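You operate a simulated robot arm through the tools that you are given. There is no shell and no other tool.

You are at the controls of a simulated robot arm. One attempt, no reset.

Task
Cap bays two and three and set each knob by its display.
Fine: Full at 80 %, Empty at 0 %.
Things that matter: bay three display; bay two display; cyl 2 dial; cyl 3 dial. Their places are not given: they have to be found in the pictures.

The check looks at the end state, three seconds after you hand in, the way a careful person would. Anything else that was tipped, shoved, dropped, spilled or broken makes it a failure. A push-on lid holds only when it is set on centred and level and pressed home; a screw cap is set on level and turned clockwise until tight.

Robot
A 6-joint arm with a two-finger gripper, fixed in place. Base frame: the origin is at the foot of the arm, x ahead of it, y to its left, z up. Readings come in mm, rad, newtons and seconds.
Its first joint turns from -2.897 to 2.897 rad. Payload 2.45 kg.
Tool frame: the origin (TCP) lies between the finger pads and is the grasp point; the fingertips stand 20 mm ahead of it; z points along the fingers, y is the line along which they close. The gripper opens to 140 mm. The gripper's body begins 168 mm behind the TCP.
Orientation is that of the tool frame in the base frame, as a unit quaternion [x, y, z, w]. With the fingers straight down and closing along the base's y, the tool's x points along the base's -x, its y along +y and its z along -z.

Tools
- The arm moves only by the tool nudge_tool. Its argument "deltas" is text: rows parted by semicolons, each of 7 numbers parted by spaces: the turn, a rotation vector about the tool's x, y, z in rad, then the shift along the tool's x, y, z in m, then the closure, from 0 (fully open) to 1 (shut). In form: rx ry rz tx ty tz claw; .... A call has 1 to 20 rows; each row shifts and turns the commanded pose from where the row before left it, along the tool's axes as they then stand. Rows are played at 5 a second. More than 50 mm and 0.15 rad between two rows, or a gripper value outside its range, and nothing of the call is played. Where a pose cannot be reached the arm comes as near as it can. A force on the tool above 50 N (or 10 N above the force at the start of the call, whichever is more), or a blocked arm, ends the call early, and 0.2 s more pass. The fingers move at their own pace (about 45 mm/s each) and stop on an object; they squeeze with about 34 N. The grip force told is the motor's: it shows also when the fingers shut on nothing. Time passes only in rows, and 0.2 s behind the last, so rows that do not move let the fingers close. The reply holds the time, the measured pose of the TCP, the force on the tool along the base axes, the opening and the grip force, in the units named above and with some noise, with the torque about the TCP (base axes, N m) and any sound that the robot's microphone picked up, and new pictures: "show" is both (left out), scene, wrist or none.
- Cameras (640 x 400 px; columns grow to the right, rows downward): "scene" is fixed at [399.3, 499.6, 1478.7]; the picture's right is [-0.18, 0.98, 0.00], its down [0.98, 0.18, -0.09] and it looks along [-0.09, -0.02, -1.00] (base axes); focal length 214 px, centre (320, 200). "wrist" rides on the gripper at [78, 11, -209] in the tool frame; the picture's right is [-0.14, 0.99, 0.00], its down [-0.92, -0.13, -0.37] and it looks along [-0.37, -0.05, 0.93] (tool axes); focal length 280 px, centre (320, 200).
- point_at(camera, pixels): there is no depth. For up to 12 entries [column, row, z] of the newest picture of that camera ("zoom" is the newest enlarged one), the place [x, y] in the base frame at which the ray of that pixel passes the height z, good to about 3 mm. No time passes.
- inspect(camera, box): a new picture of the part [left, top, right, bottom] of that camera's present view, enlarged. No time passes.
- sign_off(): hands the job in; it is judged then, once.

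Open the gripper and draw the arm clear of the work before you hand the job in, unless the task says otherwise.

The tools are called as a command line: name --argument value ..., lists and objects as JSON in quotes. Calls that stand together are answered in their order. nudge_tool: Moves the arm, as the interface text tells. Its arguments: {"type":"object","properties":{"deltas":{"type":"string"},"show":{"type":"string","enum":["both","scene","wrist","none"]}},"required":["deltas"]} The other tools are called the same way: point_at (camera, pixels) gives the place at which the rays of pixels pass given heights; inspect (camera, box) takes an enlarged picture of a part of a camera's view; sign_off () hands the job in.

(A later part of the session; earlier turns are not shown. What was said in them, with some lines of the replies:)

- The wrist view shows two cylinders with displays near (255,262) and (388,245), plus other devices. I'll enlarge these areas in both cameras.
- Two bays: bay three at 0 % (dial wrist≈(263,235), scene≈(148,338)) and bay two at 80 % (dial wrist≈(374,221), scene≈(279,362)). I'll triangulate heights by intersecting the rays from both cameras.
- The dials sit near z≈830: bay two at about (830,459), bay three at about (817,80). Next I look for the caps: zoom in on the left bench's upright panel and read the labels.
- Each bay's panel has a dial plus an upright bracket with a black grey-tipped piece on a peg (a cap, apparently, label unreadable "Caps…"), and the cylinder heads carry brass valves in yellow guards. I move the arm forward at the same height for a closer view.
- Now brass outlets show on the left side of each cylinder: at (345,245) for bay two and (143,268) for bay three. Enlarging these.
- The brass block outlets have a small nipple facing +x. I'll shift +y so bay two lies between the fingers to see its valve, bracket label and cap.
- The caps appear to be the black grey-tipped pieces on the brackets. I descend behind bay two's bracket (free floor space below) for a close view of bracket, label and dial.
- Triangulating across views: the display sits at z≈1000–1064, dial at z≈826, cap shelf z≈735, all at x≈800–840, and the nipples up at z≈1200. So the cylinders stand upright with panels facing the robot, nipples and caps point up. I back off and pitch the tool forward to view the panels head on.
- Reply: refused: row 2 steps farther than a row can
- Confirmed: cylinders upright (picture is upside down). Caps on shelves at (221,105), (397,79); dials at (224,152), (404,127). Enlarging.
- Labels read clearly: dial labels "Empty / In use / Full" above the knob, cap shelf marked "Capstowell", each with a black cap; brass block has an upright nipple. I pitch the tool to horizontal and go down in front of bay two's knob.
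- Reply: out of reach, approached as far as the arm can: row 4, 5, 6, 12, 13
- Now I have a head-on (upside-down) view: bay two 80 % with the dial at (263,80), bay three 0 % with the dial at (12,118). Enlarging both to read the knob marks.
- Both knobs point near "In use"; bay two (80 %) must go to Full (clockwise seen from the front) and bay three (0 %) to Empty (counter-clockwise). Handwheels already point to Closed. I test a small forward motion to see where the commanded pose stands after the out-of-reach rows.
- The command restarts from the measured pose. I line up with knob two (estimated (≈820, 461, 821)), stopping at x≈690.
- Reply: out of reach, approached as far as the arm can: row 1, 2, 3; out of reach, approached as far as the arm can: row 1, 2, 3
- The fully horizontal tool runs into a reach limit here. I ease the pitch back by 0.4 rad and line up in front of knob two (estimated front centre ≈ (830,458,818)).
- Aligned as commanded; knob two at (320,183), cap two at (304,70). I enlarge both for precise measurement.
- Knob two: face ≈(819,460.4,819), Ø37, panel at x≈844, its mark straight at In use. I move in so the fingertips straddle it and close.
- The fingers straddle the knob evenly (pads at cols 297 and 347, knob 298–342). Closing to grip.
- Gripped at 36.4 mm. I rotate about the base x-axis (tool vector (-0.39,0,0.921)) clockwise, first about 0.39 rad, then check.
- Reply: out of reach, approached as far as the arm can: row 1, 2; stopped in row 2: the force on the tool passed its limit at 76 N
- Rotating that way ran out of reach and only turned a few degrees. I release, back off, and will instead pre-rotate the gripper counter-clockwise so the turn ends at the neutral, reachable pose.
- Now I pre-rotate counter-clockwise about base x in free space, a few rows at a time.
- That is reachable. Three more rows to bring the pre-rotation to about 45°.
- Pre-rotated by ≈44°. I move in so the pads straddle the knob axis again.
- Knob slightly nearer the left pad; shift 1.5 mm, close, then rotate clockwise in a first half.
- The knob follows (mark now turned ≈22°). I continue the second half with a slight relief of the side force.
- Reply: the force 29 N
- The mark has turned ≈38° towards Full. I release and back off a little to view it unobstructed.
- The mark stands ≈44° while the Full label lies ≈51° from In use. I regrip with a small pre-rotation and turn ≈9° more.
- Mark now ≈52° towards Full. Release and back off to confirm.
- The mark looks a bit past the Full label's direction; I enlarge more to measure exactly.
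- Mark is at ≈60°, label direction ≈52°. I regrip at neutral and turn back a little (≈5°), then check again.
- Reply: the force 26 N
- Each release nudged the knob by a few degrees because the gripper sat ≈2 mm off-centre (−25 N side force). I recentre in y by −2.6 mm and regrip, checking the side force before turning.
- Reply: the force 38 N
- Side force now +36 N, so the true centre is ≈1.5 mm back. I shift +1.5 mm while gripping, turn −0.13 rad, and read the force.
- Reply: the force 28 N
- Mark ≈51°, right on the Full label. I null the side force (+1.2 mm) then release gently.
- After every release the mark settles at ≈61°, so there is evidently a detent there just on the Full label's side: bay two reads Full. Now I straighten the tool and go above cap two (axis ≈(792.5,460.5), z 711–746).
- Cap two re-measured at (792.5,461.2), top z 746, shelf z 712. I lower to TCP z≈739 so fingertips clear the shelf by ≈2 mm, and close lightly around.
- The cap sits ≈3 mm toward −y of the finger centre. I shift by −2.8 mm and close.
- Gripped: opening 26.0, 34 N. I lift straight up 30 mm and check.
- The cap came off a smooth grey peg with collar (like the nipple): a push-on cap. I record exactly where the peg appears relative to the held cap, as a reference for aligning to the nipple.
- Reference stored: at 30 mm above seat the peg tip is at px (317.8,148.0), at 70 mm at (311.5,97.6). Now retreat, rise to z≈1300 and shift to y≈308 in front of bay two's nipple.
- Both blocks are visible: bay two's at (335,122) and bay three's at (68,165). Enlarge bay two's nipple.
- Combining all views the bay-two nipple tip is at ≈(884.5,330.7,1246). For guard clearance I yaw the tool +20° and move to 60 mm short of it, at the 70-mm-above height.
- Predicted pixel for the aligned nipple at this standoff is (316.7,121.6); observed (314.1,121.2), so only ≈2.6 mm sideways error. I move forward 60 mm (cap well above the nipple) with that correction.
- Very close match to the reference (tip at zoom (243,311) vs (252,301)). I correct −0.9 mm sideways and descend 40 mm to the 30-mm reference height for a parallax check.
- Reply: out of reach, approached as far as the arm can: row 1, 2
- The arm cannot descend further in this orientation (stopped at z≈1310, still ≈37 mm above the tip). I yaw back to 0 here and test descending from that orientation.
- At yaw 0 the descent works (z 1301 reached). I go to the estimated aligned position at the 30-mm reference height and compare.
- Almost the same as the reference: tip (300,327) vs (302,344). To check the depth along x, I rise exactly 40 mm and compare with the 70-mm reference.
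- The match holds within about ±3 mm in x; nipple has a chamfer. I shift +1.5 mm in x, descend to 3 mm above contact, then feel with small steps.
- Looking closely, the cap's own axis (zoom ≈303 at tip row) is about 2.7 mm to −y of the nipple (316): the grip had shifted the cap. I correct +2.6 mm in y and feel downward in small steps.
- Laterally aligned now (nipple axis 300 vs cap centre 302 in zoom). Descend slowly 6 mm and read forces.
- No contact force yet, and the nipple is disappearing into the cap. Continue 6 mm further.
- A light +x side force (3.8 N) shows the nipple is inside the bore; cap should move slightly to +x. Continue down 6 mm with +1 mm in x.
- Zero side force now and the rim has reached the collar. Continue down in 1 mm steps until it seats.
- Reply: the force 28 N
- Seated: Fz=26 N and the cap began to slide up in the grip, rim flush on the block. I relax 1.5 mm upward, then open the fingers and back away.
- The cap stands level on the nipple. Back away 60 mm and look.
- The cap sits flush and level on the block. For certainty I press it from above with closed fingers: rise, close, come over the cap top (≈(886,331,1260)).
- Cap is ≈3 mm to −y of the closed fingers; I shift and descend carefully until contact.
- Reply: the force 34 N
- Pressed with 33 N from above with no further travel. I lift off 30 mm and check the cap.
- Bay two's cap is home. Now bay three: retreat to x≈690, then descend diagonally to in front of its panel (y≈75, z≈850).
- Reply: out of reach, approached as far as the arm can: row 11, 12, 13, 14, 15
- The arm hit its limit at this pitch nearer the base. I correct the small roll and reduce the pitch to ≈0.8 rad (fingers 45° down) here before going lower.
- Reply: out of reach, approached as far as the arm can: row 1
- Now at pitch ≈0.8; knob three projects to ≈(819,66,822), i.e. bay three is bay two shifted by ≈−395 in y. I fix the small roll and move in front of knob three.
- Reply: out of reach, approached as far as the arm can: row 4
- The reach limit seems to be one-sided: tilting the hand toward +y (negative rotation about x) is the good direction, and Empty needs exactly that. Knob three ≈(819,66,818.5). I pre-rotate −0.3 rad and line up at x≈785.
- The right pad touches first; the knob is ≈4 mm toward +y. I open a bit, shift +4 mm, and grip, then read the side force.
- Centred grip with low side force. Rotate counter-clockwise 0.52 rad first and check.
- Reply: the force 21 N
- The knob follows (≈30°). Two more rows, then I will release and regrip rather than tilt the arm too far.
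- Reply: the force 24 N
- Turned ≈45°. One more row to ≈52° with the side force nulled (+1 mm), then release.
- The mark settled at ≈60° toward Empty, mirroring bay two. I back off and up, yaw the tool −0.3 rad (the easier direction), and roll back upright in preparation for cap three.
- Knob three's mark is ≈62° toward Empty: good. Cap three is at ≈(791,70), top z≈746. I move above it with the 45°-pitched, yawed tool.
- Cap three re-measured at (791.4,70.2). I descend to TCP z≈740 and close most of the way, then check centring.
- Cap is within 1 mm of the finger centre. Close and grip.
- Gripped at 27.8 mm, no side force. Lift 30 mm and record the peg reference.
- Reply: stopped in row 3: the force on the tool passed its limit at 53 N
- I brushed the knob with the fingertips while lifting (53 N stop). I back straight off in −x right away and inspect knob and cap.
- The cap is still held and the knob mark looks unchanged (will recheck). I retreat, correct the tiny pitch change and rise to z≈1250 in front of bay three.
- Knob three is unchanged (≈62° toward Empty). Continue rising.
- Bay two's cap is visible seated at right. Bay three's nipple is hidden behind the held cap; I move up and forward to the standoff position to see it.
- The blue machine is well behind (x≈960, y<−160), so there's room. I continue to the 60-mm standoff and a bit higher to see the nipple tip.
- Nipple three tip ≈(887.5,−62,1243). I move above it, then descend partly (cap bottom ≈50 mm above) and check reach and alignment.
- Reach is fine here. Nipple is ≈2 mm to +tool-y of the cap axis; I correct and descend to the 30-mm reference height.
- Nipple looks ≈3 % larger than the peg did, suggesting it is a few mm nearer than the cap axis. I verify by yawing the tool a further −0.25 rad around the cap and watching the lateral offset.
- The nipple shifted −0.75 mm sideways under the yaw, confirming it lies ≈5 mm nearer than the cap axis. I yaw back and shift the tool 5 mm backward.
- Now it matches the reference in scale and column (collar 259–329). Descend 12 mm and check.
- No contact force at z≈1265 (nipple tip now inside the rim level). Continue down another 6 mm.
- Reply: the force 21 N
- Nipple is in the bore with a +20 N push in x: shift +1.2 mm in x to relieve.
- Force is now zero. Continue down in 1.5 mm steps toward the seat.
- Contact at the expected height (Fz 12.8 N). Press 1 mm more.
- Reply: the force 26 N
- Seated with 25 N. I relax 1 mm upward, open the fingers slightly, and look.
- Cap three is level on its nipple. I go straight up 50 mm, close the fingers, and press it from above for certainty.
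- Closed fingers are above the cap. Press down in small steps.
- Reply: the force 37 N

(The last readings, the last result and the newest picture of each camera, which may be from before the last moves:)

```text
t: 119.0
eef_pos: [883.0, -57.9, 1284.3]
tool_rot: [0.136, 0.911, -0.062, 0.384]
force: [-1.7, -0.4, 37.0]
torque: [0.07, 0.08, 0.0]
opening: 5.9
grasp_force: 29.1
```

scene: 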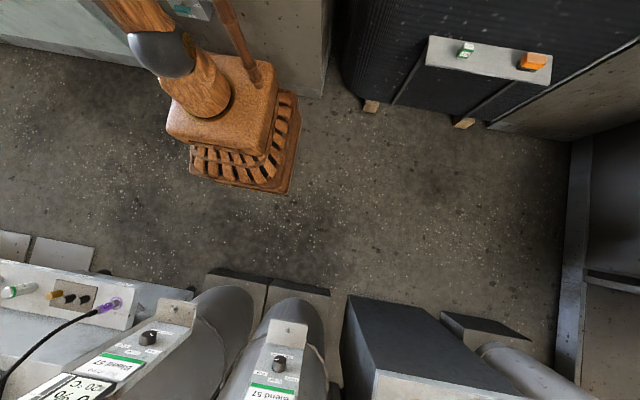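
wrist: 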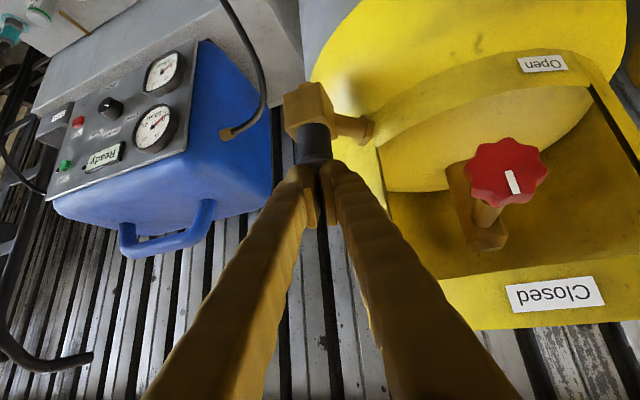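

Pressed with 37 N, firm. I lift off, back away and inspect both caps.

nudge_tool --deltas "0 0 0 -0.0143 0 -0.014 1; 0 0 0 -0.0143 0 -0.014 1; 0 0 0 0.0268 -0.0118 -0.0273 1; 0 0 0 0.0268 -0.0118 -0.0273 0.5; 0 0 0 0.0268 -0.0118 -0.0273 0; 0 0 0 0 0 0 0; 0 0 0 0 0 0 0"

inspect --camera "wrist" --box '[270, 100, 370, 225]'

inspect --camera "wrist" --box '[540, 60, 640, 200]'

```text
t: 120.6
eef_pos: [762.1, -55.3, 1322.7]
tool_rot: [0.136, 0.912, -0.062, 0.383]
force: [-0.1, -0.2, 0.3]
torque: [0.02, 0.01, 0.0]
opening: 86.6
grasp_force: 0.0
```

scene: 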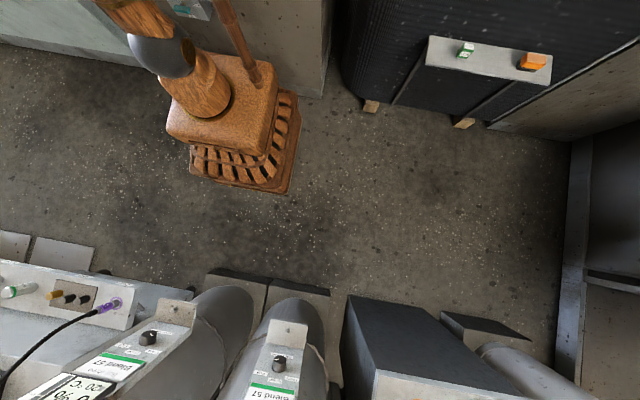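
wrist: 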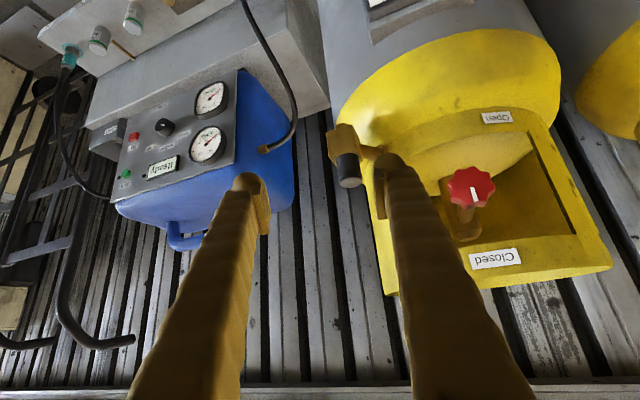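

```text
3.20 times, centred on (320, 162) of wrist
```

zoom: 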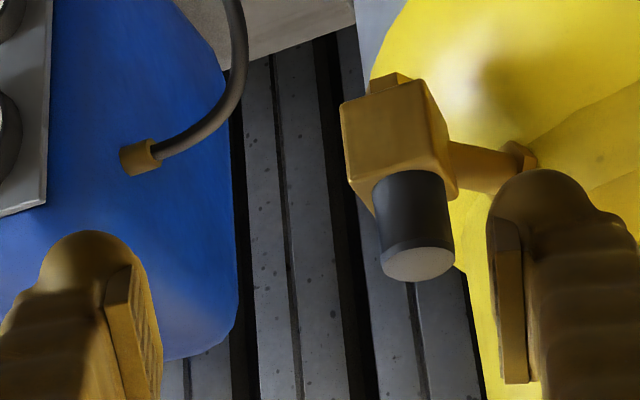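

```text
2.86 times, centred on (590, 130) of wrist
```

zoom: 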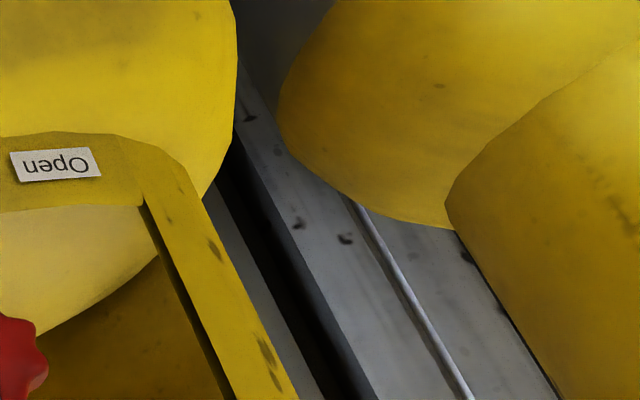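

Cap three is flush and level. The scene camera has a clear view of both knobs now; I enlarge them.

inspect --camera "scene" --box '[120, 300, 210, 380]'

inspect --camera "scene" --box '[240, 310, 320, 390]'

```text
5.00 times, centred on (165, 340) of scene
```

zoom: 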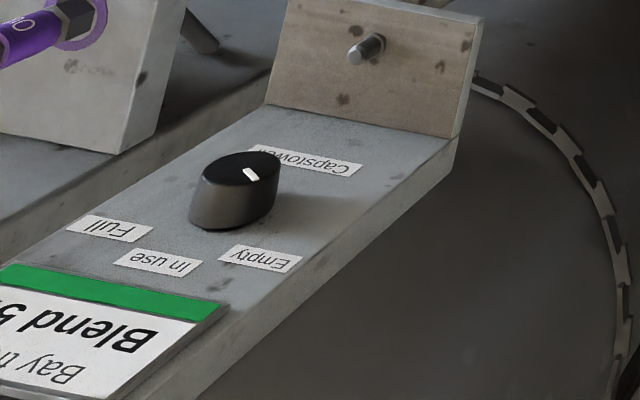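

```text
5.00 times, centred on (280, 350) of scene
```

zoom: 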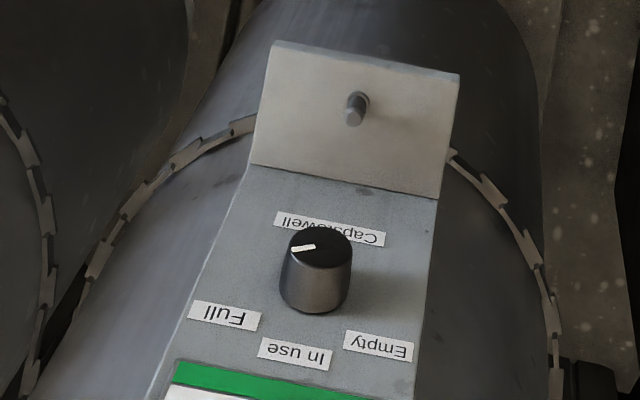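

Both marks stand ≈60° on their correct sides (bay two to Full, bay three to Empty), both pegs empty, both caps seated. I open the gripper fully and draw the arm clear.

nudge_tool --deltas "0 0 0 0.0160 0.007 -0.0440 0; 0 0 0 0.0160 0.007 -0.0440 0; 0 0 0 0.0160 0.007 -0.0440 0; 0 0 0 0 0 0 0; 0 0 0 0 0 0 0"

inspect --camera "wrist" --box '[300, 0, 640, 240]'

```text
t: 121.8
eef_pos: [647.6, 1.4, 1379.9]
tool_rot: [0.135, 0.912, -0.062, 0.383]
force: [-0.5, 0.8, -0.1]
torque: [0.03, 0.03, -0.03]
opening: 139.9
grasp_force: 0.0
```

scene: 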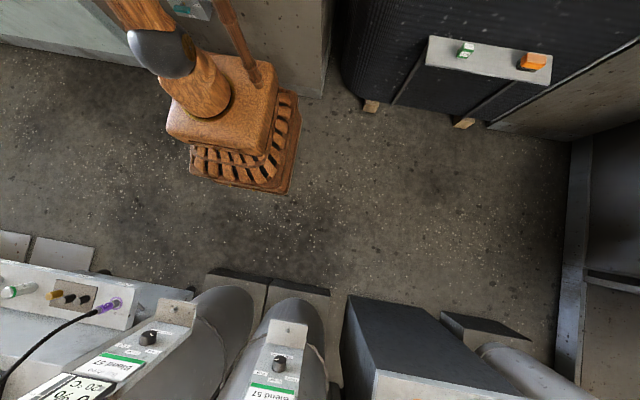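
wrist: 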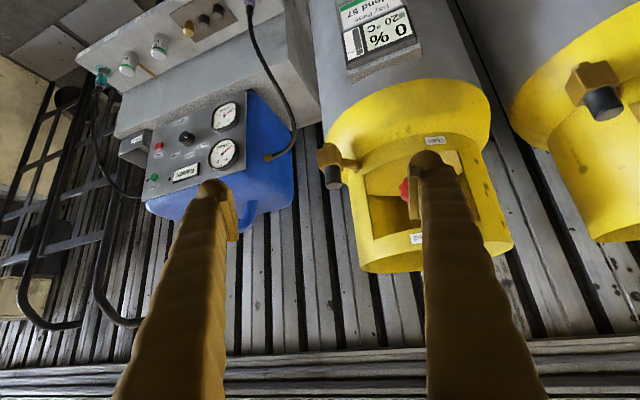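

```text
1.67 times, centred on (470, 120) of wrist
```

zoom: 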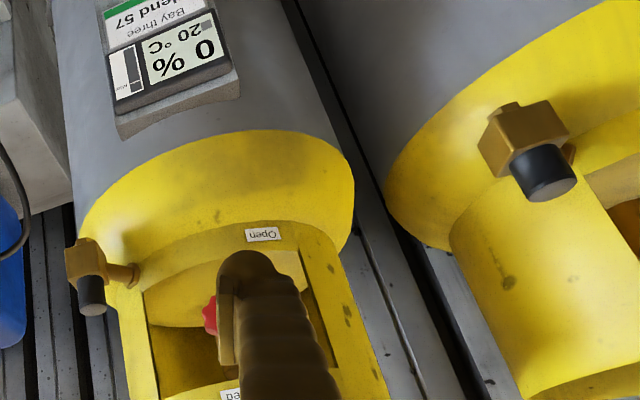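

Both caps are seated on their nipples, at (332,178) and (604,103). Bay three still reads 0 %, the knobs point to Full on bay two and Empty on bay three, and the gripper is open and clear of the work. Handing in.

sign_off

```text
The job is handed in.
```

I capped bays two and three and set both knobs, then handed the job in. I don't have the result of the check.

- **Bay two (80 %):** its cap is on the brass nipple, flush and level, and I pressed it from above with about 33 N. The knob is at Full.
- **Bay three (0 %):** its cap is also on flush and level, pressed with about 37 N. The knob is at Empty.

**Knob angle:** both knobs come to rest about 60° from "In use", while the Full and Empty labels sit at roughly 53°. Bay two's knob moved back to about 60° on three separate releases, and bay three's ended up in the mirrored position. I took this as a built-in stop or click position and left them there.

**Contact during the job:** while lifting bay three's cap, my fingertips touched its knob and the move stopped at 53 N. I looked at the knob afterwards and its setting had not changed. In the last pictures nothing else looked moved or tipped.

The gripper is open and clear of the work.
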